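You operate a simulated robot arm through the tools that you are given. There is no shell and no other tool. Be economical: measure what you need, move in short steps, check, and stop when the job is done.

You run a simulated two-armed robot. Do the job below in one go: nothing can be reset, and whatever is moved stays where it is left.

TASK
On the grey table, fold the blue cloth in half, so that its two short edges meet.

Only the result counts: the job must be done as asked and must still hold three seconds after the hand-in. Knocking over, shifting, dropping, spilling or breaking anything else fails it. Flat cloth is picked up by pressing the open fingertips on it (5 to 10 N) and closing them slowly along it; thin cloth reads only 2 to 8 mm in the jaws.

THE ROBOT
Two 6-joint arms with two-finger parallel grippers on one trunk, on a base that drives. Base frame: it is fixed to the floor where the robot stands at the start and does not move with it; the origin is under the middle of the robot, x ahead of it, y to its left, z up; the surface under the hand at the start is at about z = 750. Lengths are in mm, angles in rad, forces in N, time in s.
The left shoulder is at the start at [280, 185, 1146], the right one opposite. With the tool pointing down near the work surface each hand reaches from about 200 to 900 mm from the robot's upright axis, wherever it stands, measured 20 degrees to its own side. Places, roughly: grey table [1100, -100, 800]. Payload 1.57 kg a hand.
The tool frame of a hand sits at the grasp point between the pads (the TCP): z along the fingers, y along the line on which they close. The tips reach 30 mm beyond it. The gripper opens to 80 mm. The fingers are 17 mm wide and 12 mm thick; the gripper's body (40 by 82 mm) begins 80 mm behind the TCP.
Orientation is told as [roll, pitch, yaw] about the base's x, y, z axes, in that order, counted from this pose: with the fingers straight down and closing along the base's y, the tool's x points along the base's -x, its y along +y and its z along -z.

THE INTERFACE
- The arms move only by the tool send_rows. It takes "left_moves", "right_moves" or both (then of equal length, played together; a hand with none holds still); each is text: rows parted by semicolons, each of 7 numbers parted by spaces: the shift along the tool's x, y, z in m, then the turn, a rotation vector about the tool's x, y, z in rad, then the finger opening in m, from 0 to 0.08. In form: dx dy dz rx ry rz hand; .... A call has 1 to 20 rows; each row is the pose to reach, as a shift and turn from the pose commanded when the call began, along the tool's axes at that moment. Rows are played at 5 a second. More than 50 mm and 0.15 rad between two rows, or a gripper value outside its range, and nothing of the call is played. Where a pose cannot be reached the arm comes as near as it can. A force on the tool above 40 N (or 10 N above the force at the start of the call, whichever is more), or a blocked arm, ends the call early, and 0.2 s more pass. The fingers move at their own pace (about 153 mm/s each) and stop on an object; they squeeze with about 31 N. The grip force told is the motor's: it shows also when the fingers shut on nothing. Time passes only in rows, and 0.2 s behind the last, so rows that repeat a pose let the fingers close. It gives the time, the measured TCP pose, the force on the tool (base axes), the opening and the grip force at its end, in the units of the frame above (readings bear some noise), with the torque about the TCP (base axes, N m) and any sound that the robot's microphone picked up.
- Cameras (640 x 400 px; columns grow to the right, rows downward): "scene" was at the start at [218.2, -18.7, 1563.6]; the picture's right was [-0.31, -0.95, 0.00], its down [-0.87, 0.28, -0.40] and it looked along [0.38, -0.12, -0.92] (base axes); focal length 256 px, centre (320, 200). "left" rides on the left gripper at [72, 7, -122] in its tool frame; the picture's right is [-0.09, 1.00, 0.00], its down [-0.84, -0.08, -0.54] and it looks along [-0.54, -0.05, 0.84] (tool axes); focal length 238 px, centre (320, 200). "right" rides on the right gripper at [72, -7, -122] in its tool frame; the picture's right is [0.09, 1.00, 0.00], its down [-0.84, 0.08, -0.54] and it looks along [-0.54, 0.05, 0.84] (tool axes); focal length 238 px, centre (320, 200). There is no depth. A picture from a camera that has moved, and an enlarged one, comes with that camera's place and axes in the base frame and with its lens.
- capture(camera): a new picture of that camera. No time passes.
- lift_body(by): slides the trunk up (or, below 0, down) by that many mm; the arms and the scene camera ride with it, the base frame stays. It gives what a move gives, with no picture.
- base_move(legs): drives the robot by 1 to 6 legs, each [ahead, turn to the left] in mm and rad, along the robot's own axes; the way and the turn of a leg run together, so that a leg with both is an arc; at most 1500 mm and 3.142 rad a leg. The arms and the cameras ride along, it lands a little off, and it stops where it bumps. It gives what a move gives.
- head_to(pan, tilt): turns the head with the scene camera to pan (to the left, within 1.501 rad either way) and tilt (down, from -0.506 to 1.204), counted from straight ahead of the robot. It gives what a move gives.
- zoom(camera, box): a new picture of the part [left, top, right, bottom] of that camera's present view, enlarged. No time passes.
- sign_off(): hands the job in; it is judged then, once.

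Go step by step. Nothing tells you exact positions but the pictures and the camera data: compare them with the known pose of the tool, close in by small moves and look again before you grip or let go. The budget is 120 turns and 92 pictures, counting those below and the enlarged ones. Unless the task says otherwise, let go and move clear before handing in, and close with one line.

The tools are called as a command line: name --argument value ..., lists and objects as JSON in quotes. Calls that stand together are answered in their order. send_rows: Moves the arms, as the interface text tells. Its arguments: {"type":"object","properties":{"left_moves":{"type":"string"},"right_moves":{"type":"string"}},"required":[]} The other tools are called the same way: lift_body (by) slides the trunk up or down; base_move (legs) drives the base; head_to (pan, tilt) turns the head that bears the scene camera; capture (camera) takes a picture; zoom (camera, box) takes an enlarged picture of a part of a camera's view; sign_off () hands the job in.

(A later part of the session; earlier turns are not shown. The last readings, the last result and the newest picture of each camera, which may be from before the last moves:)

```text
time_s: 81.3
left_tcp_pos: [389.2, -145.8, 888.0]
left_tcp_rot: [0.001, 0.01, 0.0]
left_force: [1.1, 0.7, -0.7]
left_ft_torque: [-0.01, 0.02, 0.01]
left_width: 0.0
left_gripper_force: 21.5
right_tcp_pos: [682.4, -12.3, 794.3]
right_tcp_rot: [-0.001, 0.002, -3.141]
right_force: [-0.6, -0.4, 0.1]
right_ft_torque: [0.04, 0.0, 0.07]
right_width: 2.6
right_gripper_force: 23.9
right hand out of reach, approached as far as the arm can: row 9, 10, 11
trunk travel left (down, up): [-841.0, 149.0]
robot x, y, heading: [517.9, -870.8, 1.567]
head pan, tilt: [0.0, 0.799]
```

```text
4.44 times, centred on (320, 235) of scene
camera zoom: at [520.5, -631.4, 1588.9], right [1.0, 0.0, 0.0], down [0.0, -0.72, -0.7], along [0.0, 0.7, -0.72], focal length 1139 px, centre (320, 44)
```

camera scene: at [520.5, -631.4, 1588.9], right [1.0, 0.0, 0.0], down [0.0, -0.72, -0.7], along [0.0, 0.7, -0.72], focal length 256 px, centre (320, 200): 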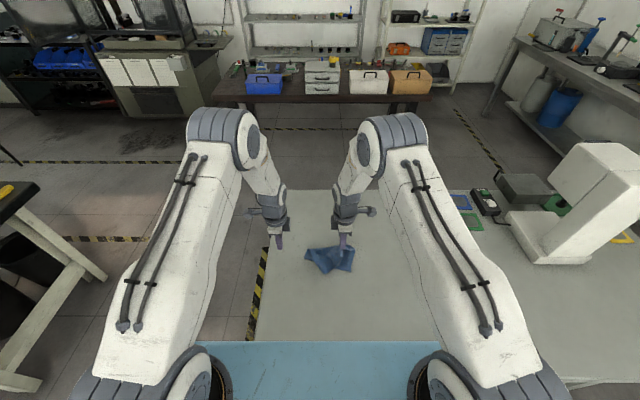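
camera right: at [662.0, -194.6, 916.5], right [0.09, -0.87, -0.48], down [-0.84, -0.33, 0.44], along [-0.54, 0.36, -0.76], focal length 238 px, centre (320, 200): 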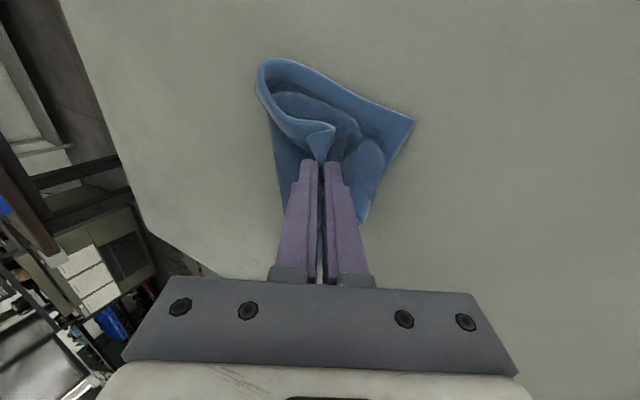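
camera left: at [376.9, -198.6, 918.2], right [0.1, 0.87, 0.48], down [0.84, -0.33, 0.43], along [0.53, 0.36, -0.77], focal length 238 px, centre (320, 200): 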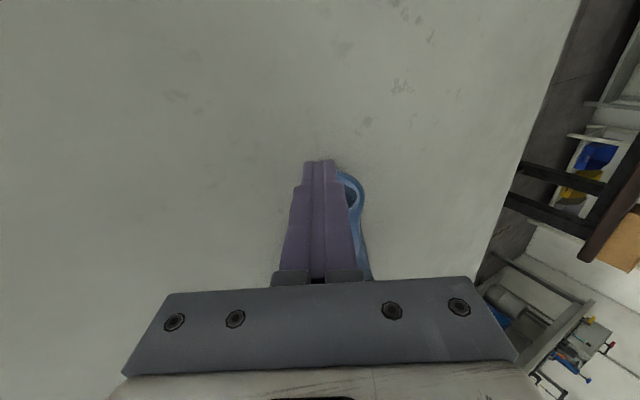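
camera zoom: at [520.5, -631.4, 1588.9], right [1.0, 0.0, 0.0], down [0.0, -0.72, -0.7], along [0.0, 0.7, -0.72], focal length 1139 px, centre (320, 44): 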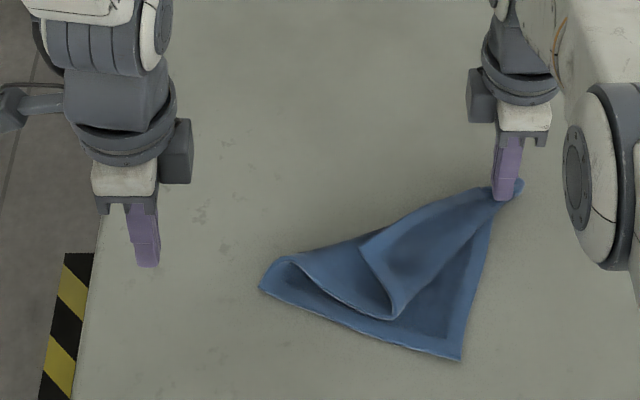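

The AD edge still loops over. I'll lift the whole cloth by B so it hangs from that corner, then look for A hanging free.

send_rows --right_moves "-0.004 0.006 -0.025 0 0 0 0; -0.009 0.012 -0.05 0 0 0 0; -0.014 0.02 -0.075 0 0 0 0; -0.02 0.03 -0.1 0 0 0 0; -0.026 0.04 -0.125 0 0 0 0; -0.03 0.05 -0.15 0 0 0 0; -0.035 0.06 -0.175 0 0 0 0; -0.04 0.065 -0.2 0 0 0 0; -0.042 0.068 -0.22 0 0 0 0; -0.042 0.068 -0.236 0 0 0 0; -0.042 0.068 -0.236 0 0 0 0; -0.042 0.068 -0.236 0 0 0 0; -0.042 0.068 -0.236 0 0 0 0"

zoom --camera "scene" --box '[256, 180, 416, 280]'

capture --camera "left"

```text
time_s: 84.2
left_tcp_pos: [390.6, -145.3, 888.2]
left_tcp_rot: [0.0, 0.011, 0.001]
left_force: [-0.3, -1.4, 0.2]
left_ft_torque: [-0.01, 0.04, -0.02]
left_width: 0.0
left_gripper_force: 21.9
right_tcp_pos: [639.7, -80.2, 1029.8]
right_tcp_rot: [-0.002, 0.002, -3.142]
right_force: [0.5, -0.3, 0.2]
right_ft_torque: [0.03, -0.06, 0.05]
right_width: 2.4
right_gripper_force: 24.3
trunk travel left (down, up): [-841.0, 149.0]
robot x, y, heading: [521.7, -873.3, 1.573]
head pan, tilt: [0.0, 0.799]
```

```text
4.00 times, centred on (336, 230) of scene
camera zoom: at [520.5, -631.4, 1588.9], right [1.0, 0.0, 0.0], down [0.0, -0.72, -0.7], along [0.0, 0.7, -0.72], focal length 1025 px, centre (256, 80)
```

zoom: 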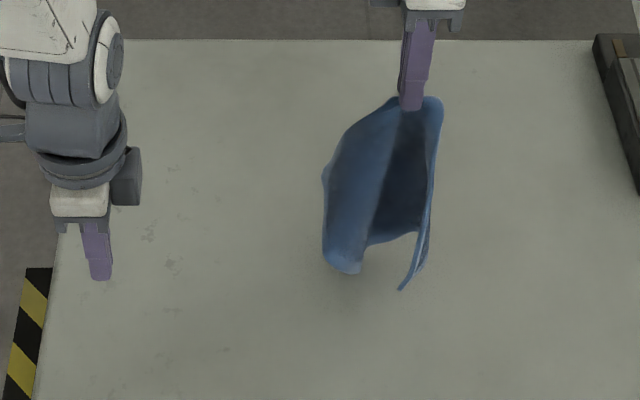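

```text
27 pictures are left
camera left: at [318.8, -138.6, 1009.7], right [0.09, 1.0, 0.0], down [0.84, -0.08, 0.53], along [0.53, -0.05, -0.85], focal length 238 px, centre (320, 200)
```

left: 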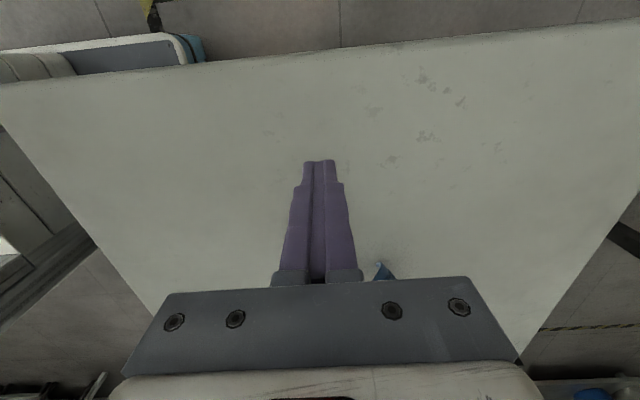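

Hanging from B the cloth is a V that opens toward me. I'll draw it nearer, then lay it down moving away, so the wings fall open face up.

send_rows --right_moves "-0.01 0.037 0 0 0 0 0; -0.02 0.075 0 0 0 0 0; -0.03 0.112 0 0 0 0 0; -0.04 0.15 0 0 0 0 0; -0.04 0.15 0 0 0 0 0; -0.04 0.15 0.015 0 0 0 0; -0.04 0.143 0.033 0 0 0 0; -0.04 0.13 0.052 0 0 0 0; -0.04 0.112 0.071 0 0 0 0; -0.04 0.093 0.09 0 0 0 0; -0.04 0.072 0.11 0 0 0 0; -0.04 0.051 0.13 0 0 0 0; -0.04 0.03 0.15 0 0 0 0; -0.04 0.008 0.17 0 0 0 0; -0.04 -0.014 0.19 0 0 0 0; -0.04 -0.036 0.21 0 0 0 0; -0.04 -0.058 0.23 0 0 0 0; -0.04 -0.07 0.238 0 0 0 0; -0.04 -0.07 0.238 0 0 0 0"

zoom --camera "scene" --box '[240, 190, 400, 290]'

```text
time_s: 88.2
left_tcp_pos: [389.2, -144.1, 889.2]
left_tcp_rot: [0.003, 0.008, 0.002]
left_force: [0.0, -0.1, 0.4]
left_ft_torque: [0.01, 0.02, 0.0]
left_width: 0.0
left_gripper_force: 20.9
right_tcp_pos: [600.2, -19.1, 797.5]
right_tcp_rot: [-0.001, 0.001, -3.14]
right_force: [0.0, -0.1, -0.7]
right_ft_torque: [-0.02, 0.01, 0.01]
right_width: 2.4
right_gripper_force: 23.6
right hand out of reach, approached as far as the arm can: row 18, 19
trunk travel left (down, up): [-841.0, 149.0]
robot x, y, heading: [516.5, -870.1, 1.568]
head pan, tilt: [0.0, 0.799]
```

```text
4.00 times, centred on (320, 240) of scene
camera zoom: at [520.5, -631.5, 1588.9], right [1.0, 0.0, 0.0], down [0.0, -0.72, -0.7], along [0.0, 0.7, -0.72], focal length 1025 px, centre (320, 40)
```

zoom: 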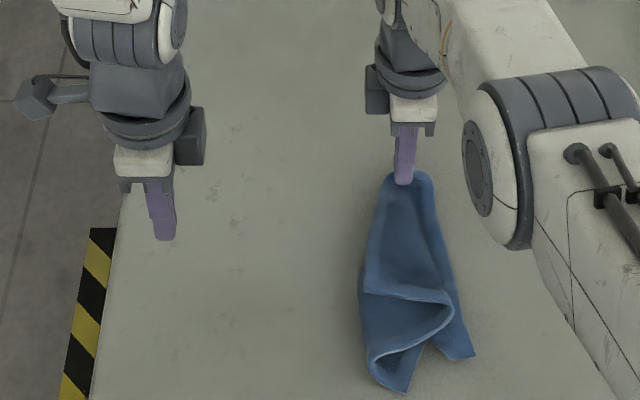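

A now lies on top as a flap. I'll release B and use the right hand to pick A's hem and fold it back out to the left.

send_rows --right_moves "0 0 0.006 0 0 0 0; 0 0 0.011 0 0 0 0; 0 0 0.011 0 0 0 0.02; 0 0 0.008 0 0 0 0.035; 0 0 -0.02 0 0 0 0.035; 0 0.02 -0.06 0 0 0 0.03; -0.0 0.06 -0.08 0 0 0 0.03; 0.03 0.09 -0.08 0 0 0 0.03; 0.06 0.12 -0.08 0 0 0 0.03; 0.09 0.13 -0.08 0 0 0 0.03; 0.09 0.13 -0.08 0 0 0 0.03"

zoom --camera "scene" --box '[280, 220, 376, 295]'

capture --camera "right"

```text
time_s: 90.5
left_tcp_pos: [390.4, -144.3, 886.8]
left_tcp_rot: [0.002, 0.009, 0.001]
left_force: [0.0, 0.4, 0.7]
left_ft_torque: [-0.01, 0.01, -0.02]
left_width: 0.0
left_gripper_force: 21.4
right_tcp_pos: [693.2, -150.8, 877.8]
right_tcp_rot: [-0.001, 0.0, -3.142]
right_force: [0.0, -0.8, -0.5]
right_ft_torque: [-0.02, 0.0, 0.03]
right_width: 30.2
right_gripper_force: 0.1
trunk travel left (down, up): [-841.0, 149.0]
robot x, y, heading: [518.2, -873.6, 1.57]
head pan, tilt: [0.0, 0.799]
```

```text
5.33 times, centred on (328, 258) of scene
camera zoom: at [520.7, -631.5, 1588.9], right [1.0, 0.0, 0.0], down [0.0, -0.72, -0.7], along [0.0, 0.7, -0.72], focal length 1367 px, centre (277, -107)
```

zoom: 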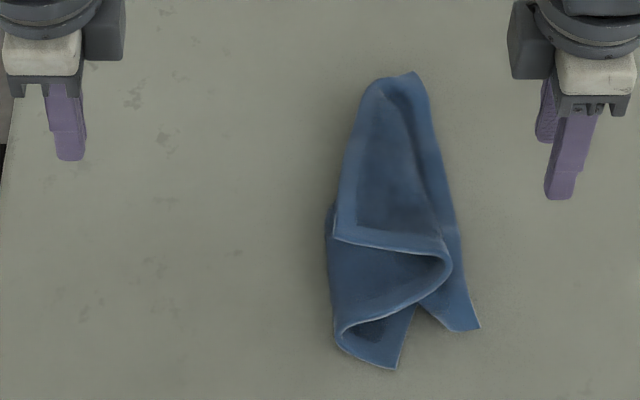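

```text
24 pictures are left
camera right: at [764.8, -145.3, 999.1], right [0.09, -1.0, 0.0], down [-0.84, -0.08, 0.54], along [-0.54, -0.05, -0.84], focal length 238 px, centre (320, 200)
```

right: 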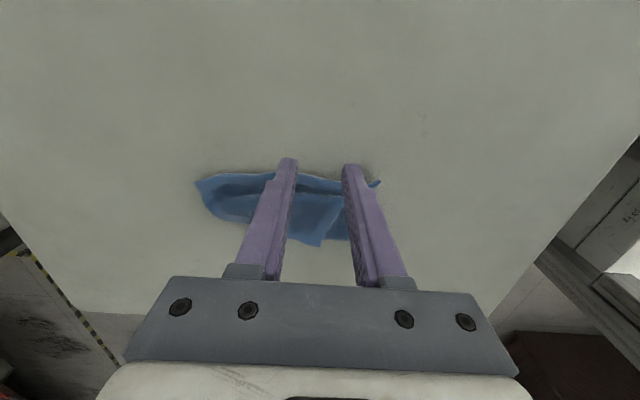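

Now A lies as a top-layer corner at about (560,-149) with its AD hem facing me. I'll bring the left hand over A to pinch it and pull it out to the left.

send_rows --left_moves "-0.036 -0.001 0 0 0 0 0.03; -0.073 -0.003 0 0 0 0 0.03; -0.109 -0.004 0 0 0 0 0.03; -0.146 -0.006 0.01 0 0 0 0.03; -0.182 -0.007 0.03 0 0 0 0.03; -0.182 -0.007 0.06 0 0 0 0.03; -0.182 -0.007 0.085 0 0 0 0.03; -0.182 -0.007 0.085 0 0 0 0.03" --right_moves "0.01 0 0 0 0 0 0.03; 0.02 0 0 0 0 0 0.03; 0.03 0 0 0 0 0 0.03; 0.03 0 0 0 0 0 0.03; 0.03 0 0 0 0 0 0.03; 0.03 0 0 0 0 0 0.03; 0.03 0 0 0 0 0 0.03; 0.03 0 0 0 0 0 0.03"

zoom --camera "left" --box '[200, 80, 440, 230]'

```text
time_s: 92.3
left_tcp_pos: [572.1, -154.2, 802.5]
left_tcp_rot: [0.0, 0.01, 0.002]
left_force: [-1.3, -0.1, 0.2]
left_ft_torque: [0.02, 0.03, -0.01]
left_width: 29.8
left_gripper_force: 0.1
right_tcp_pos: [721.5, -150.1, 876.5]
right_tcp_rot: [-0.002, 0.001, -3.142]
right_force: [0.2, -0.5, -0.6]
right_ft_torque: [-0.02, 0.04, 0.0]
right_width: 30.0
right_gripper_force: 0.1
trunk travel left (down, up): [-841.0, 149.0]
robot x, y, heading: [519.8, -872.5, 1.571]
head pan, tilt: [0.0, 0.799]
```

```text
2.67 times, centred on (320, 155) of left
camera zoom: at [500.9, -148.1, 924.6], right [0.09, 1.0, 0.0], down [0.84, -0.08, 0.53], along [0.53, -0.05, -0.84], focal length 636 px, centre (320, 320)
```

zoom: 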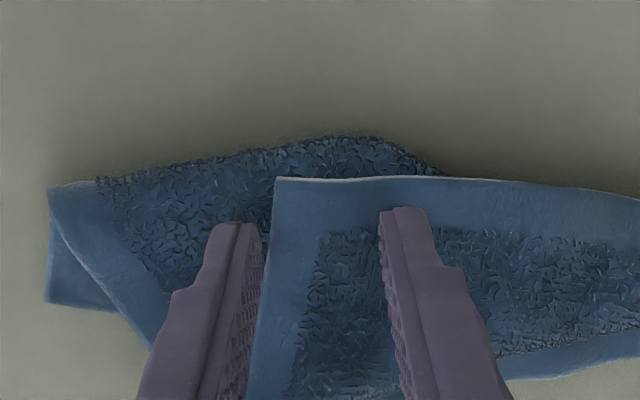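

A's corner is clear between the fingers. I'll shift 9 mm toward the hem's outside and lower to a light press.

send_rows --left_moves "0 -0.005 0 0 0 0 0.03; 0.003 -0.009 0.006 0 0 0 0.03; 0.003 -0.009 0.012 0 0 0 0.03; 0.003 -0.009 0.0155 0 0 0 0.03; 0.003 -0.009 0.0155 0 0 0 0.03"

```text
time_s: 93.5
left_tcp_pos: [569.6, -160.6, 787.8]
left_tcp_rot: [0.003, 0.008, 0.0]
left_force: [-1.0, -1.7, 16.4]
left_ft_torque: [0.15, 0.07, 0.04]
left_width: 28.8
left_gripper_force: 0.1
right_tcp_pos: [719.7, -151.0, 877.9]
right_tcp_rot: [-0.002, 0.003, -3.141]
right_force: [-0.1, 0.5, -0.9]
right_ft_torque: [0.0, 0.0, 0.0]
right_width: 29.8
right_gripper_force: 0.1
trunk travel left (down, up): [-841.0, 149.0]
robot x, y, heading: [519.5, -872.8, 1.566]
head pan, tilt: [0.0, 0.799]
```

send_rows --left_moves "0 0 -0.001 0 0 0 0.028; 0 0 -0.001 0 0 0 0.025; 0 0 -0.001 0 0 0 0.022; 0 0 -0.001 0 0 0 0.019; 0 0 -0.001 0 0 0 0.016; 0 0 -0.001 0 0 0 0.013; 0 0 -0.001 0 0 0 0.010; 0 0 -0.001 0 0 0 0.007; 0 0 -0.001 0 0 0 0.004; 0 0 -0.001 0 0 0 0.001; 0 0 -0.001 0 0 0 0; 0 0 -0.001 0 0 0 0; 0 0 -0.02 0 0 0 0; 0 0 -0.04 0 0 0 0; 0 0 -0.06 0 0 0 0; 0 0 -0.06 0 0 0 0"

capture --camera "left"

```text
time_s: 97.0
left_tcp_pos: [567.2, -163.5, 845.0]
left_tcp_rot: [0.001, 0.009, -0.001]
left_force: [0.2, -0.5, 0.0]
left_ft_torque: [-0.07, -0.01, -0.02]
left_width: 10.5
left_gripper_force: 28.5
right_tcp_pos: [721.2, -152.7, 877.7]
right_tcp_rot: [0.0, 0.0, -3.141]
right_force: [0.0, -0.4, 0.9]
right_ft_torque: [-0.04, 0.02, 0.02]
right_width: 29.8
right_gripper_force: 0.0
trunk travel left (down, up): [-841.0, 149.0]
robot x, y, heading: [518.4, -872.4, 1.571]
head pan, tilt: [0.0, 0.799]
```

```text
22 pictures are left
camera left: at [496.1, -156.8, 966.2], right [0.09, 1.0, 0.0], down [0.84, -0.08, 0.53], along [0.53, -0.05, -0.85], focal length 238 px, centre (320, 200)
```

left: 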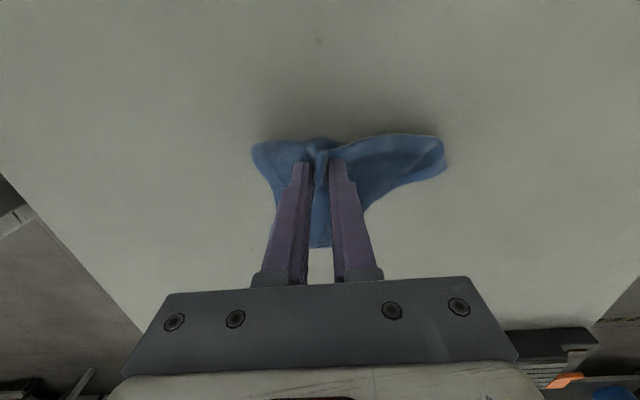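

Width 10.5 mm means it caught several layers. I'll put it back, release, and turn the hand 90° so the outer finger lands on bare table beside the AB hem.

send_rows --left_moves "0 0 0.025 0 0 0 0; 0 0 0.052 0 0 0 0; 0 0 0.052 0 0 0 0.015; 0 0 0.052 0 0 0 0.03; 0 0 0.03 0 0 0 0.04; 0 0 -0.01 0 0 -0.1 0.03; 0.03 0 -0.03 0 0 -0.24 0.03; 0.06 0 -0.03 0 0 -0.38 0.03; 0.09 0 -0.03 0 0 -0.52 0.03; 0.1 0 -0.03 0 0 -0.66 0.03; 0.1 0 -0.03 0 0 -0.8 0.03; 0.1 0 -0.03 0 0 -0.94 0.03; 0.1 0 -0.03 0 0 -1.08 0.03; 0.1 0 -0.03 0 0 -1.22 0.03; 0.1 0 -0.03 0 0 -1.36 0.03; 0.1 0 -0.03 0 0 -1.5 0.03; 0.1 0 -0.03 0 0 -1.57 0.03; 0.1 0 -0.03 0 0 -1.57 0.03"

zoom --camera "scene" --box '[280, 220, 376, 295]'

```text
time_s: 100.8
left_tcp_pos: [469.8, -162.4, 877.7]
left_tcp_rot: [0.009, 0.0, 1.57]
left_force: [-0.3, -0.1, -0.1]
left_ft_torque: [0.0, -0.01, -0.02]
left_width: 30.0
left_gripper_force: 0.0
right_tcp_pos: [720.3, -151.2, 877.1]
right_tcp_rot: [-0.001, 0.003, -3.14]
right_force: [-0.3, 0.3, -0.1]
right_ft_torque: [0.01, -0.01, 0.0]
right_width: 30.0
right_gripper_force: 0.0
trunk travel left (down, up): [-841.0, 149.0]
robot x, y, heading: [516.6, -871.7, 1.572]
head pan, tilt: [0.0, 0.799]
```

```text
5.33 times, centred on (328, 258) of scene
camera zoom: at [520.6, -631.4, 1588.9], right [1.0, 0.0, 0.0], down [0.0, -0.72, -0.7], along [0.0, 0.7, -0.72], focal length 1367 px, centre (277, -107)
```

zoom: 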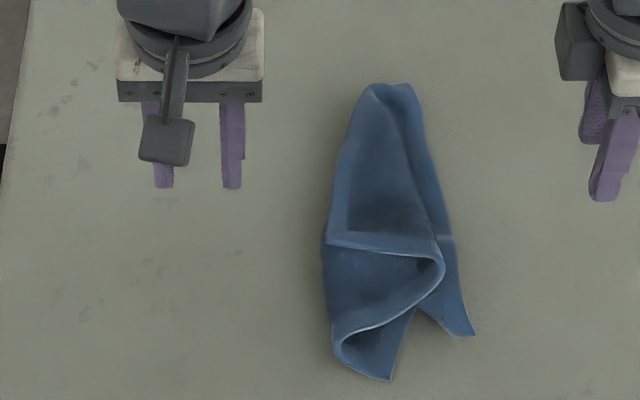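

send_rows --left_moves "-0.012 -0.03 0 0 0 0 0.03; -0.024 -0.06 0.01 0 0 0 0.03; -0.032 -0.086 0.03 0 0 0 0.03; -0.032 -0.086 0.055 0 0 0 0.03; -0.032 -0.086 0.077 0 0 0 0.03; -0.032 -0.086 0.077 0 0 0 0.03"

zoom --camera "left" --box '[200, 80, 440, 230]'

```text
time_s: 102.2
left_tcp_pos: [556.4, -129.6, 797.6]
left_tcp_rot: [0.011, -0.003, 1.569]
left_force: [0.7, -1.0, 0.2]
left_ft_torque: [0.0, -0.03, -0.01]
left_width: 29.9
left_gripper_force: 0.0
right_tcp_pos: [721.1, -150.6, 877.6]
right_tcp_rot: [-0.001, 0.001, -3.142]
right_force: [0.0, 0.7, 0.8]
right_ft_torque: [-0.02, 0.02, 0.0]
right_width: 30.5
right_gripper_force: 0.1
trunk travel left (down, up): [-841.0, 149.0]
robot x, y, heading: [519.3, -870.3, 1.575]
head pan, tilt: [0.0, 0.799]
```

```text
2.67 times, centred on (320, 155) of left
camera zoom: at [549.5, -201.7, 920.0], right [-1.0, 0.09, 0.01], down [0.08, 0.84, 0.54], along [0.04, 0.54, -0.84], focal length 636 px, centre (320, 320)
```

zoom: 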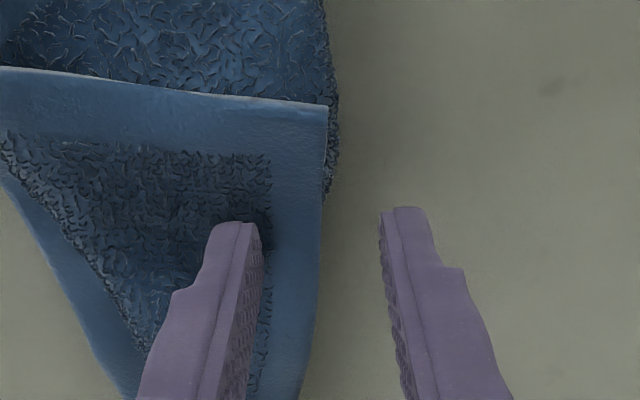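

The AB hem is well placed: inner finger about 14 mm inside, outer finger over bare table. I'll press lightly.

send_rows --left_moves "0 0 0.005 0 0 0 0.03; 0 0 0.0105 0 0 0 0.03; 0 0 0.0105 0 0 0 0.03"

```text
time_s: 103.0
left_tcp_pos: [555.0, -130.0, 789.6]
left_tcp_rot: [0.009, -0.003, 1.569]
left_force: [-0.2, -0.4, 4.8]
left_ft_torque: [0.01, -0.11, -0.01]
left_width: 30.5
left_gripper_force: 0.3
right_tcp_pos: [721.6, -151.2, 877.0]
right_tcp_rot: [-0.001, 0.0, -3.143]
right_force: [0.4, -0.2, -0.1]
right_ft_torque: [-0.01, -0.02, -0.01]
right_width: 30.0
right_gripper_force: 0.1
trunk travel left (down, up): [-841.0, 149.0]
robot x, y, heading: [520.4, -868.6, 1.568]
head pan, tilt: [0.0, 0.799]
```

send_rows --left_moves "0 0 0.001 0 0 0 0.028; 0 0 0.001 0 0 0 0.025; 0 0 0.001 0 0 0 0.022; 0 0 0.001 0 0 0 0.019; 0 0 0.001 0 0 0 0.016; 0 0 0.001 0 0 0 0.013; 0 0 0.001 0 0 0 0.010; 0 0 0.001 0 0 0 0.007; 0 0 0.001 0 0 0 0.004; 0 0 0.001 0 0 0 0.001; 0 0 0.001 0 0 0 0; 0 0 0.001 0 0 0 0; 0 0 -0.015 0 0 0 0; 0 0 -0.035 0 0 0 0; 0 0 -0.035 0 0 0 0"

zoom --camera "left" --box '[160, 40, 480, 240]'

```text
time_s: 106.2
left_tcp_pos: [554.2, -130.3, 822.5]
left_tcp_rot: [0.009, -0.002, 1.569]
left_force: [-0.2, 0.8, -0.5]
left_ft_torque: [0.01, -0.01, 0.03]
left_width: 2.6
left_gripper_force: 24.3
right_tcp_pos: [719.8, -152.2, 877.1]
right_tcp_rot: [0.001, -0.001, -3.141]
right_force: [0.0, 0.5, 0.8]
right_ft_torque: [0.0, 0.0, -0.03]
right_width: 29.8
right_gripper_force: 0.1
trunk travel left (down, up): [-841.0, 149.0]
robot x, y, heading: [520.3, -872.4, 1.568]
head pan, tilt: [0.0, 0.799]
```

```text
2.00 times, centred on (320, 140) of left
camera zoom: at [548.4, -203.1, 944.3], right [-1.0, 0.09, 0.01], down [0.08, 0.84, 0.54], along [0.04, 0.54, -0.84], focal length 477 px, centre (320, 320)
```

zoom: 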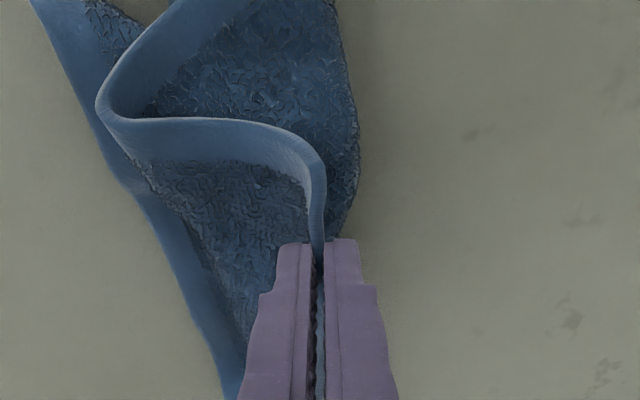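

A clean single-layer grip on A (2.6 mm). I'll swing A out to the left and far side, turning the hand with the hem, to open the cloth.

send_rows --left_moves "-0.003 0.012 -0.015 0 0 0.12 0; -0.006 0.025 -0.03 0 0 0.24 0; -0.009 0.04 -0.04 0 0 0.36 0; -0.012 0.055 -0.045 0 0 0.48 0; -0.016 0.07 -0.045 0 0 0.6 0; -0.02 0.085 -0.04 0 0 0.72 0; -0.025 0.1 -0.03 0 0 0.84 0; -0.03 0.115 -0.015 0 0 0.96 0; -0.035 0.128 0 0 0 1.08 0; -0.038 0.138 0.015 0 0 1.2 0; -0.04 0.143 0.028 0 0 1.22 0; -0.04 0.143 0.028 0 0 1.22 0"

zoom --camera "scene" --box '[256, 210, 384, 295]'

```text
time_s: 108.8
left_tcp_pos: [411.1, -89.7, 797.2]
left_tcp_rot: [0.007, 0.007, 0.35]
left_force: [0.4, 1.0, -1.0]
left_ft_torque: [0.0, 0.03, 0.03]
left_width: 2.6
left_gripper_force: 23.9
right_tcp_pos: [720.5, -151.6, 877.0]
right_tcp_rot: [-0.002, 0.001, -3.143]
right_force: [-0.4, -0.6, 0.4]
right_ft_torque: [0.0, 0.0, -0.04]
right_width: 30.1
right_gripper_force: 0.1
trunk travel left (down, up): [-841.0, 149.0]
robot x, y, heading: [519.8, -872.6, 1.572]
head pan, tilt: [0.0, 0.799]
```

```text
4.71 times, centred on (320, 252) of scene
camera zoom: at [520.5, -631.3, 1588.9], right [1.0, 0.0, 0.0], down [0.0, -0.72, -0.7], along [0.0, 0.7, -0.72], focal length 1206 px, centre (320, -47)
```

zoom: 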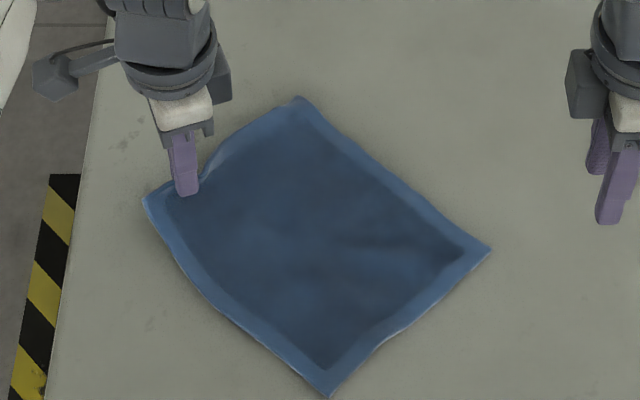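

The cloth is open and flat again, rotated about 39°, with the left still holding A. B is near the reach limit, so I'll pinch corner C (≈(651,-138)) with the right hand and swing the cloth clockwise about A.

send_rows --right_moves "-0.03 -0.005 0.02 0 0 0 0.03; -0.06 -0.01 0.045 0 0 0 0.03; -0.09 -0.014 0.07 0 0 0 0.03; -0.092 -0.014 0.085 0 0 0 0.03; -0.092 -0.014 0.0935 0 0 0 0.03; -0.092 -0.014 0.0935 0 0 0 0.03"

```text
time_s: 110.2
left_tcp_pos: [412.4, -90.3, 798.3]
left_tcp_rot: [0.005, 0.005, 0.351]
left_force: [-0.7, 0.0, -0.3]
left_ft_torque: [-0.03, 0.03, 0.08]
left_width: 2.4
left_gripper_force: 23.5
right_tcp_pos: [628.5, -136.1, 782.3]
right_tcp_rot: [-0.002, -0.001, -3.142]
right_force: [0.6, -1.4, 9.1]
right_ft_torque: [-0.11, -0.01, 0.03]
right_width: 30.3
right_gripper_force: 0.1
trunk travel left (down, up): [-841.0, 149.0]
robot x, y, heading: [511.8, -872.0, 1.571]
head pan, tilt: [0.0, 0.799]
```

send_rows --right_moves "0 0 0.0003 0 0 0 0.027; 0 0 0.0003 0 0 0 0.024; 0 0 0.0003 0 0 0 0.021; 0 0 0.0003 0 0 0 0.018; 0 0 0.0003 0 0 0 0.015; 0 0 0.0003 0 0 0 0.012; 0 0 0.0003 0 0 0 0.009; 0 0 0.0003 0 0 0 0.006; 0 0 0.0003 0 0 0 0.003; 0 0 0.0003 0 0 0 0; 0 0 0.0003 0 0 0 0; 0 0 -0.01 0 0 0 0; 0 0 -0.02 0 0 0 0"

```text
time_s: 113.0
left_tcp_pos: [411.7, -88.5, 795.8]
left_tcp_rot: [0.007, 0.006, 0.348]
left_force: [0.4, 0.5, 0.0]
left_ft_torque: [0.03, 0.01, 0.08]
left_width: 2.5
left_gripper_force: 23.7
right_tcp_pos: [628.9, -135.8, 802.4]
right_tcp_rot: [0.0, 0.002, -3.142]
right_force: [0.3, 0.9, 0.0]
right_ft_torque: [0.0, 0.04, 0.0]
right_width: 4.1
right_gripper_force: 24.3
trunk travel left (down, up): [-841.0, 149.0]
robot x, y, heading: [519.9, -871.5, 1.571]
head pan, tilt: [0.0, 0.799]
```

C is pinched (4.1 mm). Now swing it around A, lay it and release.

send_rows --right_moves "-0.006 0.018 0 0 0 0 0; -0.013 0.036 0 0 0 0 0; -0.02 0.055 0 0 0 0 0; -0.028 0.072 0 0 0 0 0; -0.039 0.088 0 0 0 0 0; -0.05 0.104 0 0 0 0 0; -0.062 0.119 0 0 0 0 0; -0.074 0.132 0 0 0 0 0; -0.074 0.132 0.008 0 0 0 0; -0.074 0.132 0.017 0 0 0 0; -0.074 0.132 0.017 0 0 0 0.02; -0.074 0.132 0.014 0 0 0 0.035; -0.074 0.132 -0.02 0 0 0 0.035; -0.04 0.11 -0.05 0 0 0 0.03; 0.0 0.09 -0.06 0 0 0 0.03; 0.04 0.07 -0.06 0 0 0 0.03; 0.08 0.05 -0.06 0 0 0 0.03; 0.08 0.05 -0.06 0 0 0 0.03" --left_moves "0 0 0 0 0 0.04 0; 0 0 0 0 0 0.08 0; 0 0 0 0 0 0.13 0; 0 0 0 0 0 0.18 0; 0 0 0 0 0 0.22 0; 0 0 0 0 0 0.26 0; 0 0 0 0 0 0.3 0; 0 0 0 0 0 0.35 0; 0 0 0 0 0 0.35 0; 0 0 0 0 0 0.35 0; 0 0 0 0 0 0.35 0; 0 0 0 0 0 0.35 0; 0 0 0 0 0 0.35 0; 0 0 0 0 0 0.35 0; 0 0 0 0 0 0.35 0; 0 0 0 0 0 0.35 0; 0 0 0 0 0 0.35 0; 0 0 0 0 0 0.35 0"

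zoom --camera "scene" --box '[256, 220, 384, 305]'

```text
refused: row 14 steps farther than a row can; nothing moved
```

```text
4.71 times, centred on (320, 262) of scene
camera zoom: at [520.5, -631.5, 1588.9], right [1.0, 0.0, 0.0], down [0.0, -0.72, -0.7], along [0.0, 0.7, -0.72], focal length 1206 px, centre (320, -94)
```

zoom: 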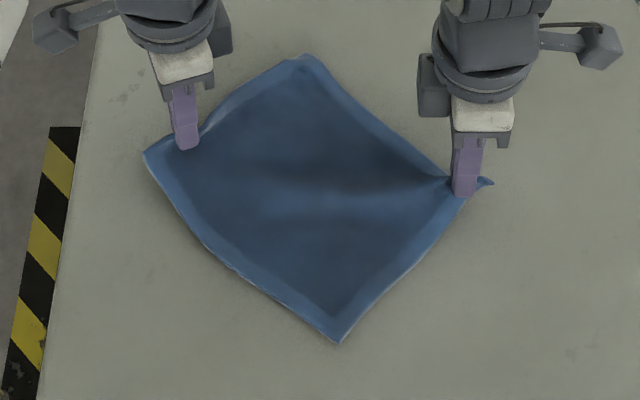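

send_rows --right_moves "-0.006 0.018 0 0 0 0 0; -0.013 0.036 0 0 0 0 0; -0.02 0.055 0 0 0 0 0; -0.028 0.072 0 0 0 0 0; -0.039 0.088 0 0 0 0 0; -0.05 0.104 0 0 0 0 0; -0.062 0.119 0 0 0 0 0; -0.074 0.132 0 0 0 0 0; -0.074 0.132 0.008 0 0 0 0; -0.074 0.132 0.017 0 0 0 0; -0.074 0.132 0.017 0 0 0 0.02; -0.074 0.132 0.014 0 0 0 0.035; -0.074 0.132 -0.02 0 0 0 0.035; -0.05 0.118 -0.04 0 0 0 0.03; -0.02 0.1 -0.06 0 0 0 0.03; 0.015 0.085 -0.06 0 0 0 0.03; 0.05 0.07 -0.06 0 0 0 0.03; 0.085 0.05 -0.06 0 0 0 0.03; 0.085 0.05 -0.06 0 0 0 0.03" --left_moves "0 0 0 0 0 0.04 0; 0 0 0 0 0 0.08 0; 0 0 0 0 0 0.13 0; 0 0 0 0 0 0.18 0; 0 0 0 0 0 0.22 0; 0 0 0 0 0 0.26 0; 0 0 0 0 0 0.3 0; 0 0 0 0 0 0.35 0; 0 0 0 0 0 0.35 0; 0 0 0 0 0 0.35 0; 0 0 0 0 0 0.35 0; 0 0 0 0 0 0.35 0; 0 0 0 0 0 0.35 0; 0 0 0 0 0 0.35 0; 0 0 0 0 0 0.35 0; 0 0 0 0 0 0.35 0; 0 0 0 0 0 0.35 0; 0 0 0 0 0 0.35 0; 0 0 0 0 0 0.35 0"

```text
time_s: 117.0
left_tcp_pos: [411.7, -89.6, 796.9]
left_tcp_rot: [0.001, 0.008, 0.001]
left_force: [-0.1, -0.9, 0.3]
left_ft_torque: [-0.06, 0.0, 0.04]
left_width: 2.3
left_gripper_force: 23.9
right_tcp_pos: [713.8, -184.4, 864.1]
right_tcp_rot: [0.0, 0.002, -3.143]
right_force: [-0.2, 0.1, 0.3]
right_ft_torque: [-0.02, 0.01, -0.02]
right_width: 30.1
right_gripper_force: 0.0
trunk travel left (down, up): [-841.0, 149.0]
robot x, y, heading: [517.8, -872.5, 1.564]
head pan, tilt: [0.0, 0.799]
```

zoom --camera "scene" --box '[256, 220, 384, 305]'

```text
4.71 times, centred on (320, 262) of scene
camera zoom: at [520.8, -631.4, 1588.9], right [1.0, 0.0, 0.0], down [0.0, -0.72, -0.7], along [0.0, 0.7, -0.72], focal length 1206 px, centre (320, -94)
```

zoom: 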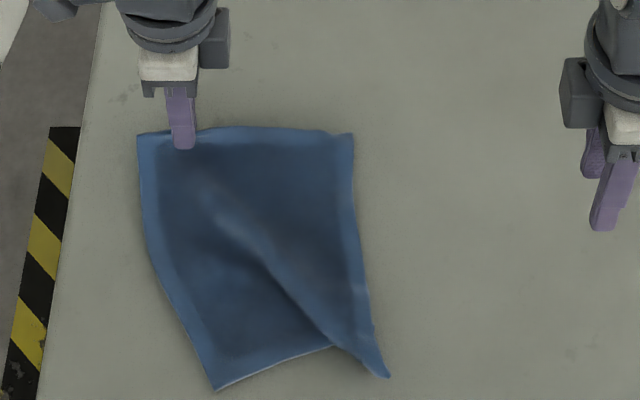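

AB now lies squarely along x at y≈-77, well in reach, with B at x≈548. I'll regrip the left nearer A and bring the right over B's side.

send_rows --left_moves "0 0 0.006 0 0 0 0; 0 0 0.011 0 0 0 0; 0 0 0.011 0 0 0 0.015; 0 0 0.01 0 0 0 0.035; 0 0 -0.01 0 0 0 0.035; 0.01 0.006 -0.01 0 0 0 0.03; 0.021 0.0125 -0.005 0 0 0 0.03; 0.021 0.0125 0 0 0 0 0.03; 0.021 0.0125 0 0 0 0 0.03" --right_moves "-0.025 -0.015 0 0 0 0 0.03; -0.05 -0.03 0 0 0 0 0.03; -0.08 -0.046 0 0 0 0 0.03; -0.11 -0.063 0.01 0 0 0 0.03; -0.14 -0.08 0.02 0 0 0 0.03; -0.17 -0.098 0.03 0 0 0 0.03; -0.184 -0.107 0.05 0 0 0 0.03; -0.184 -0.107 0.066 0 0 0 0.03; -0.184 -0.107 0.066 0 0 0 0.03"

zoom --camera "left" --box '[220, 90, 420, 215]'

zoom --camera "right" --box '[220, 90, 420, 215]'

```text
time_s: 119.0
left_tcp_pos: [391.8, -75.1, 796.4]
left_tcp_rot: [0.002, 0.009, 0.001]
left_force: [0.0, -0.7, -1.1]
left_ft_torque: [0.0, 0.0, -0.02]
left_width: 30.1
left_gripper_force: 0.1
right_tcp_pos: [529.3, -77.4, 797.5]
right_tcp_rot: [0.001, 0.004, -3.141]
right_force: [-0.5, -0.3, -0.2]
right_ft_torque: [-0.01, -0.03, 0.01]
right_width: 30.1
right_gripper_force: 0.1
trunk travel left (down, up): [-841.0, 149.0]
robot x, y, heading: [520.5, -873.2, 1.571]
head pan, tilt: [0.0, 0.799]
```

```text
3.20 times, centred on (320, 152) of left
camera zoom: at [319.7, -69.2, 917.2], right [0.09, 1.0, 0.0], down [0.84, -0.08, 0.53], along [0.53, -0.05, -0.85], focal length 763 px, centre (320, 352)
```

zoom: 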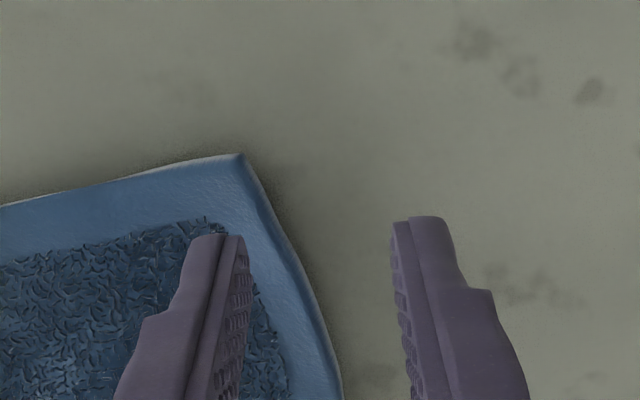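

```text
3.20 times, centred on (320, 152) of right
camera zoom: at [600.3, -72.3, 918.2], right [0.09, -1.0, 0.0], down [-0.84, -0.08, 0.54], along [-0.54, -0.05, -0.84], focal length 763 px, centre (320, 352)
```

zoom: 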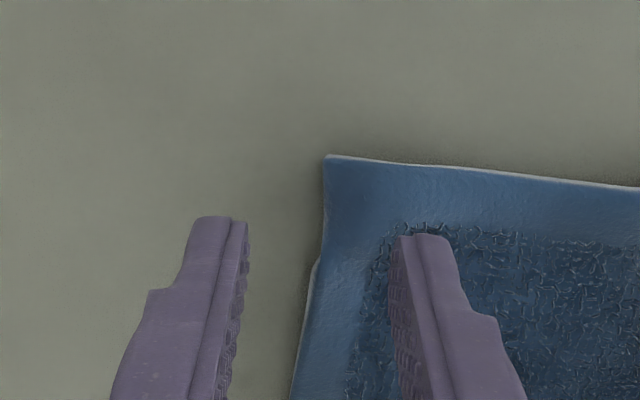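

send_rows --left_moves "0 -0.006 0.005 0 0 -0.15 0.03; 0 -0.006 0.0125 0 0 -0.2 0.03; 0 -0.006 0.0145 0 0 -0.2 0.03; 0 -0.006 0.0145 0 0 -0.2 0.03" --right_moves "0 0 0.007 0 0 0 0.03; 0 0 0.0135 0 0 0 0.03; 0 0 0.0155 0 0 0 0.03; 0 0 0.0155 0 0 0 0.03"

```text
time_s: 120.0
left_tcp_pos: [391.3, -82.0, 783.4]
left_tcp_rot: [0.004, 0.007, 0.2]
left_force: [0.1, -0.2, 2.9]
left_ft_torque: [-0.1, -0.03, 0.01]
left_width: 30.5
left_gripper_force: 0.0
right_tcp_pos: [529.1, -77.6, 782.2]
right_tcp_rot: [-0.002, 0.003, -3.141]
right_force: [-1.6, -0.2, 10.4]
right_ft_torque: [-0.25, 0.02, -0.04]
right_width: 30.7
right_gripper_force: 0.5
trunk travel left (down, up): [-841.0, 149.0]
robot x, y, heading: [519.1, -872.7, 1.569]
head pan, tilt: [0.0, 0.799]
```

send_rows --left_moves "0 0 0.0013 0 0 0 0.03; 0 0 0.0017 0 0 0 0.027; 0 0 0.0017 0 0 0 0.024; 0 0 0.0017 0 0 0 0.021; 0 0 0.0017 0 0 0 0.018; 0 0 0.0017 0 0 0 0.015; 0 0 0.0017 0 0 0 0.012; 0 0 0.0017 0 0 0 0.009; 0 0 0.0017 0 0 0 0.006; 0 0 0.0017 0 0 0 0.003; 0 0 0.0017 0 0 0 0; 0 0 0.0017 0 0 0 0; 0 0 0.0017 0 0 0 0" --right_moves "0 0 0.0003 0 0 0 0.03; 0 0 0.0005 0 0 0 0.027; 0 0 0.0005 0 0 0 0.024; 0 0 0.0005 0 0 0 0.021; 0 0 0.0005 0 0 0 0.018; 0 0 0.0005 0 0 0 0.015; 0 0 0.0005 0 0 0 0.012; 0 0 0.0005 0 0 0 0.009; 0 0 0.0005 0 0 0 0.006; 0 0 0.0005 0 0 0 0.003; 0 0 0.0005 0 0 0 0; 0 0 0.0005 0 0 0 0; 0 0 0.0005 0 0 0 0"

```text
time_s: 122.8
left_tcp_pos: [390.2, -81.7, 782.9]
left_tcp_rot: [0.004, 0.007, 0.2]
left_force: [2.8, -1.0, 20.7]
left_ft_torque: [-0.15, -0.12, 0.02]
left_width: 2.6
left_gripper_force: 24.0
right_tcp_pos: [529.9, -78.9, 782.8]
right_tcp_rot: [-0.001, 0.002, -3.143]
right_force: [-0.7, -1.3, 15.3]
right_ft_torque: [-0.18, 0.04, -0.04]
right_width: 2.7
right_gripper_force: 23.8
trunk travel left (down, up): [-841.0, 149.0]
robot x, y, heading: [519.1, -873.6, 1.572]
head pan, tilt: [0.0, 0.799]
```

Both grip (2.6 / 2.7 mm). Lifting, then centring and squaring the hang over y≈-150.

send_rows --left_moves "0 0 -0.018 0 0 0 0; 0 0 -0.04 0 0 0 0; 0 0 -0.063 0 0 0 0; 0 0 -0.086 0 0 0 0; 0 0 -0.11 0 0 0 0; 0 0 -0.134 0 0 0 0; 0 0 -0.158 0 0 0 0; 0 0 -0.182 0 0 0 0; 0 0 -0.206 0 0 0 0; 0 0 -0.23 0 0 0 0; 0 0 -0.25 0 0 0 0; -0.009 -0.019 -0.25 0 0 0.05 0; -0.018 -0.038 -0.245 0 0 0.1 0; -0.027 -0.057 -0.24 0 0 0.15 0; -0.0355 -0.0766 -0.23 0 0 0.2 0; -0.0355 -0.0766 -0.222 0 0 0.2 0; -0.0355 -0.0766 -0.222 0 0 0.2 0; -0.0355 -0.0766 -0.222 0 0 0.2 0; -0.0355 -0.0766 -0.222 0 0 0.2 0; -0.0355 -0.0766 -0.222 0 0 0.2 0" --right_moves "0 0 -0.018 0 0 0 0; 0 0 -0.04 0 0 0 0; 0 0 -0.063 0 0 0 0; 0 0 -0.086 0 0 0 0; 0 0 -0.11 0 0 0 0; 0 0 -0.134 0 0 0 0; 0 0 -0.158 0 0 0 0; 0 0 -0.182 0 0 0 0; 0 0 -0.206 0 0 0 0; 0 0 -0.23 0 0 0 0; 0 0 -0.25 0 0 0 0; 0.0125 0.018 -0.25 0 0 0 0; 0.025 0.036 -0.245 0 0 0 0; 0.0375 0.053 -0.24 0 0 0 0; 0.05 0.071 -0.23 0 0 0 0; 0.05 0.071 -0.222 0 0 0 0; 0.05 0.071 -0.222 0 0 0 0; 0.05 0.071 -0.222 0 0 0 0; 0.05 0.071 -0.222 0 0 0 0; 0.05 0.071 -0.222 0 0 0 0"

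zoom --camera "scene" --box '[256, 190, 384, 280]'

```text
time_s: 127.0
left_tcp_pos: [444.7, -150.2, 1002.0]
left_tcp_rot: [0.0, 0.009, 0.001]
left_force: [0.0, -0.7, -0.1]
left_ft_torque: [0.02, 0.02, 0.07]
left_width: 2.4
left_gripper_force: 24.2
right_tcp_pos: [578.2, -150.6, 1001.8]
right_tcp_rot: [-0.002, 0.002, -3.142]
right_force: [0.2, 0.0, -0.1]
right_ft_torque: [0.0, 0.01, -0.05]
right_width: 2.6
right_gripper_force: 23.6
trunk travel left (down, up): [-841.0, 149.0]
robot x, y, heading: [522.5, -870.1, 1.571]
head pan, tilt: [0.0, 0.799]
```

```text
4.44 times, centred on (320, 235) of scene
camera zoom: at [520.6, -631.4, 1588.9], right [1.0, 0.0, 0.0], down [0.0, -0.72, -0.7], along [0.0, 0.7, -0.72], focal length 1139 px, centre (320, 44)
```

zoom: 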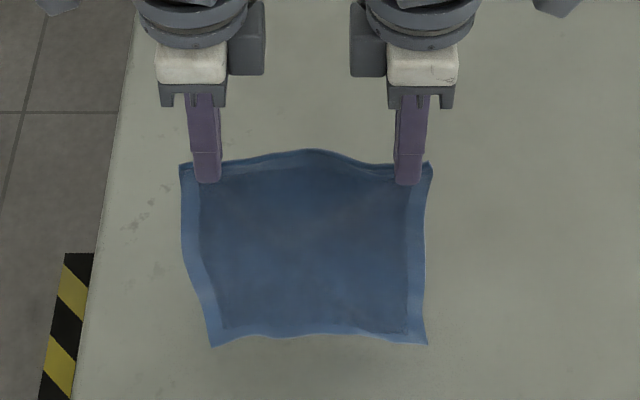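

Hanging square again. Laying the lower half as before, with a slight spread.

send_rows --left_moves "0.001 0.003 0.01 0 0 0 0; 0.002 0.009 0.02 0 0 0 0; 0.003 0.016 0.03 0 0 0 0; 0.004 0.025 0.04 0 0 0 0; 0.004 0.035 0.05 0 0 0 0; 0.004 0.045 0.06 0 0 0 0; 0.004 0.055 0.07 0 0 0 0; 0.004 0.065 0.08 0 0 0 0; 0.004 0.075 0.09 0 0 0 0; 0.004 0.085 0.1 0 0 0 0; 0.004 0.095 0.11 0 0 0 0; 0.004 0.1 0.115 0 0 0 0; 0.004 0.1 0.115 0 0 0 0; 0.004 0.1 0.115 0 0 0 0" --right_moves "0.001 -0.003 0.01 0 0 0 0; 0.002 -0.009 0.02 0 0 0 0; 0.003 -0.016 0.03 0 0 0 0; 0.004 -0.025 0.04 0 0 0 0; 0.004 -0.035 0.05 0 0 0 0; 0.004 -0.045 0.06 0 0 0 0; 0.004 -0.055 0.07 0 0 0 0; 0.004 -0.065 0.08 0 0 0 0; 0.004 -0.075 0.09 0 0 0 0; 0.004 -0.085 0.1 0 0 0 0; 0.004 -0.095 0.11 0 0 0 0; 0.004 -0.1 0.115 0 0 0 0; 0.004 -0.1 0.115 0 0 0 0; 0.004 -0.1 0.115 0 0 0 0"

zoom --camera "scene" --box '[256, 190, 384, 280]'

```text
time_s: 129.9
left_tcp_pos: [438.3, -50.4, 887.9]
left_tcp_rot: [0.002, 0.009, -0.001]
left_force: [6.5, 0.1, 0.2]
left_ft_torque: [0.0, -0.23, 0.02]
left_width: 2.3
left_gripper_force: 23.9
right_tcp_pos: [583.1, -49.2, 888.5]
right_tcp_rot: [-0.002, 0.0, -3.142]
right_force: [-6.2, -0.5, -0.5]
right_ft_torque: [0.02, 0.18, -0.03]
right_width: 2.5
right_gripper_force: 24.1
trunk travel left (down, up): [-841.0, 149.0]
robot x, y, heading: [518.5, -872.3, 1.568]
head pan, tilt: [0.0, 0.799]
```

```text
4.44 times, centred on (320, 235) of scene
camera zoom: at [520.5, -631.5, 1588.9], right [1.0, 0.0, 0.0], down [0.0, -0.72, -0.7], along [0.0, 0.7, -0.72], focal length 1139 px, centre (320, 44)
```

zoom: 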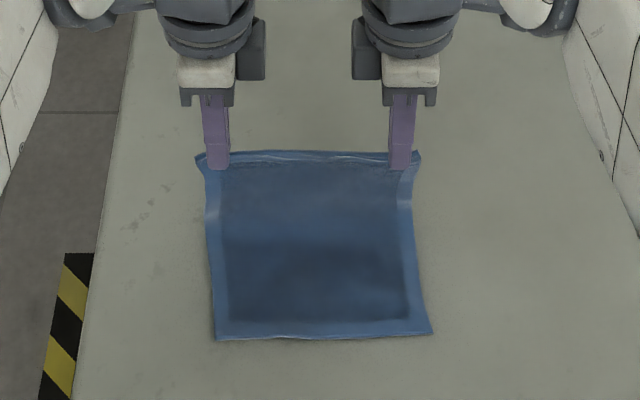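

Flat and straight. Now I swing AB back over CD with the hands kept upright, easing the tension, and stop about 18 mm up.

send_rows --left_moves "-0.0015 -0.008 0.002 0 0 0 0; -0.003 -0.016 0.005 0 0 0 0; -0.004 -0.024 0.008 0 0 0 0; -0.005 -0.031 0.012 0 0 0 0; -0.006 -0.038 0.016 0 0 0 0; -0.007 -0.045 0.021 0 0 0 0; -0.008 -0.051 0.026 0 0 0 0; -0.009 -0.057 0.031 0 0 0 0; -0.01 -0.062 0.0365 0 0 0 0; -0.011 -0.067 0.042 0 0 0 0; -0.0115 -0.071 0.048 0 0 0 0; -0.012 -0.076 0.054 0 0 0 0; -0.0125 -0.08 0.06 0 0 0 0; -0.013 -0.083 0.066 0 0 0 0; -0.0135 -0.086 0.072 0 0 0 0; -0.0135 -0.088 0.078 0 0 0 0; -0.0135 -0.09 0.084 0 0 0 0; -0.0135 -0.091 0.09 0 0 0 0; -0.0135 -0.091 0.09 0 0 0 0" --right_moves "-0.001 0.008 0.002 0 0 0 0; 0.0 0.016 0.005 0 0 0 0; 0.001 0.024 0.008 0 0 0 0; 0.002 0.031 0.012 0 0 0 0; 0.003 0.038 0.016 0 0 0 0; 0.004 0.044 0.021 0 0 0 0; 0.005 0.05 0.026 0 0 0 0; 0.006 0.055 0.031 0 0 0 0; 0.007 0.06 0.0365 0 0 0 0; 0.008 0.064 0.042 0 0 0 0; 0.0085 0.068 0.048 0 0 0 0; 0.009 0.072 0.054 0 0 0 0; 0.0095 0.076 0.06 0 0 0 0; 0.01 0.079 0.066 0 0 0 0; 0.0105 0.082 0.072 0 0 0 0; 0.0105 0.084 0.078 0 0 0 0; 0.0105 0.086 0.084 0 0 0 0; 0.0105 0.087 0.09 0 0 0 0; 0.0105 0.087 0.09 0 0 0 0"

capture --camera "left"

zoom --camera "scene" --box '[256, 200, 384, 290]'

```text
time_s: 133.9
left_tcp_pos: [448.2, -143.0, 797.1]
left_tcp_rot: [0.001, 0.009, 0.001]
left_force: [4.9, -0.5, 0.2]
left_ft_torque: [-0.01, -0.17, 0.05]
left_width: 2.5
left_gripper_force: 23.5
right_tcp_pos: [595.0, -139.2, 798.8]
right_tcp_rot: [-0.002, 0.0, -3.141]
right_force: [-5.8, 0.3, -1.1]
right_ft_torque: [-0.02, 0.15, -0.02]
right_width: 2.6
right_gripper_force: 24.0
trunk travel left (down, up): [-841.0, 149.0]
robot x, y, heading: [518.7, -874.1, 1.57]
head pan, tilt: [0.0, 0.799]
```

```text
11 pictures are left
camera left: at [378.2, -136.3, 918.6], right [0.09, 1.0, 0.0], down [0.84, -0.08, 0.53], along [0.53, -0.05, -0.85], focal length 238 px, centre (320, 200)
```

left: 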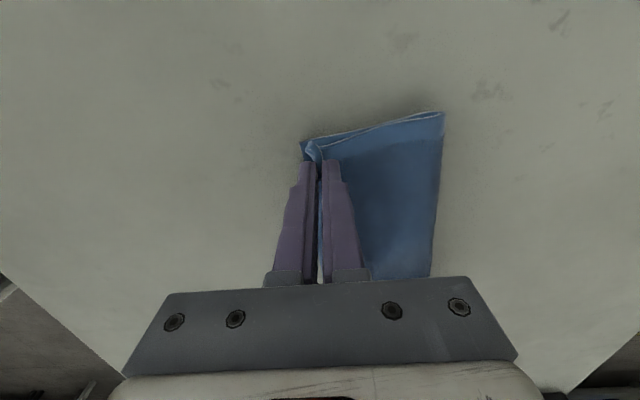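

```text
4.44 times, centred on (320, 245) of scene
camera zoom: at [520.5, -631.4, 1588.9], right [1.0, 0.0, 0.0], down [0.0, -0.72, -0.7], along [0.0, 0.7, -0.72], focal length 1139 px, centre (320, 0)
```

zoom: 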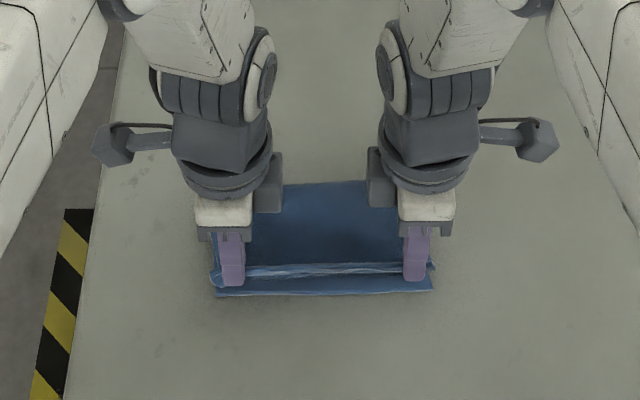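

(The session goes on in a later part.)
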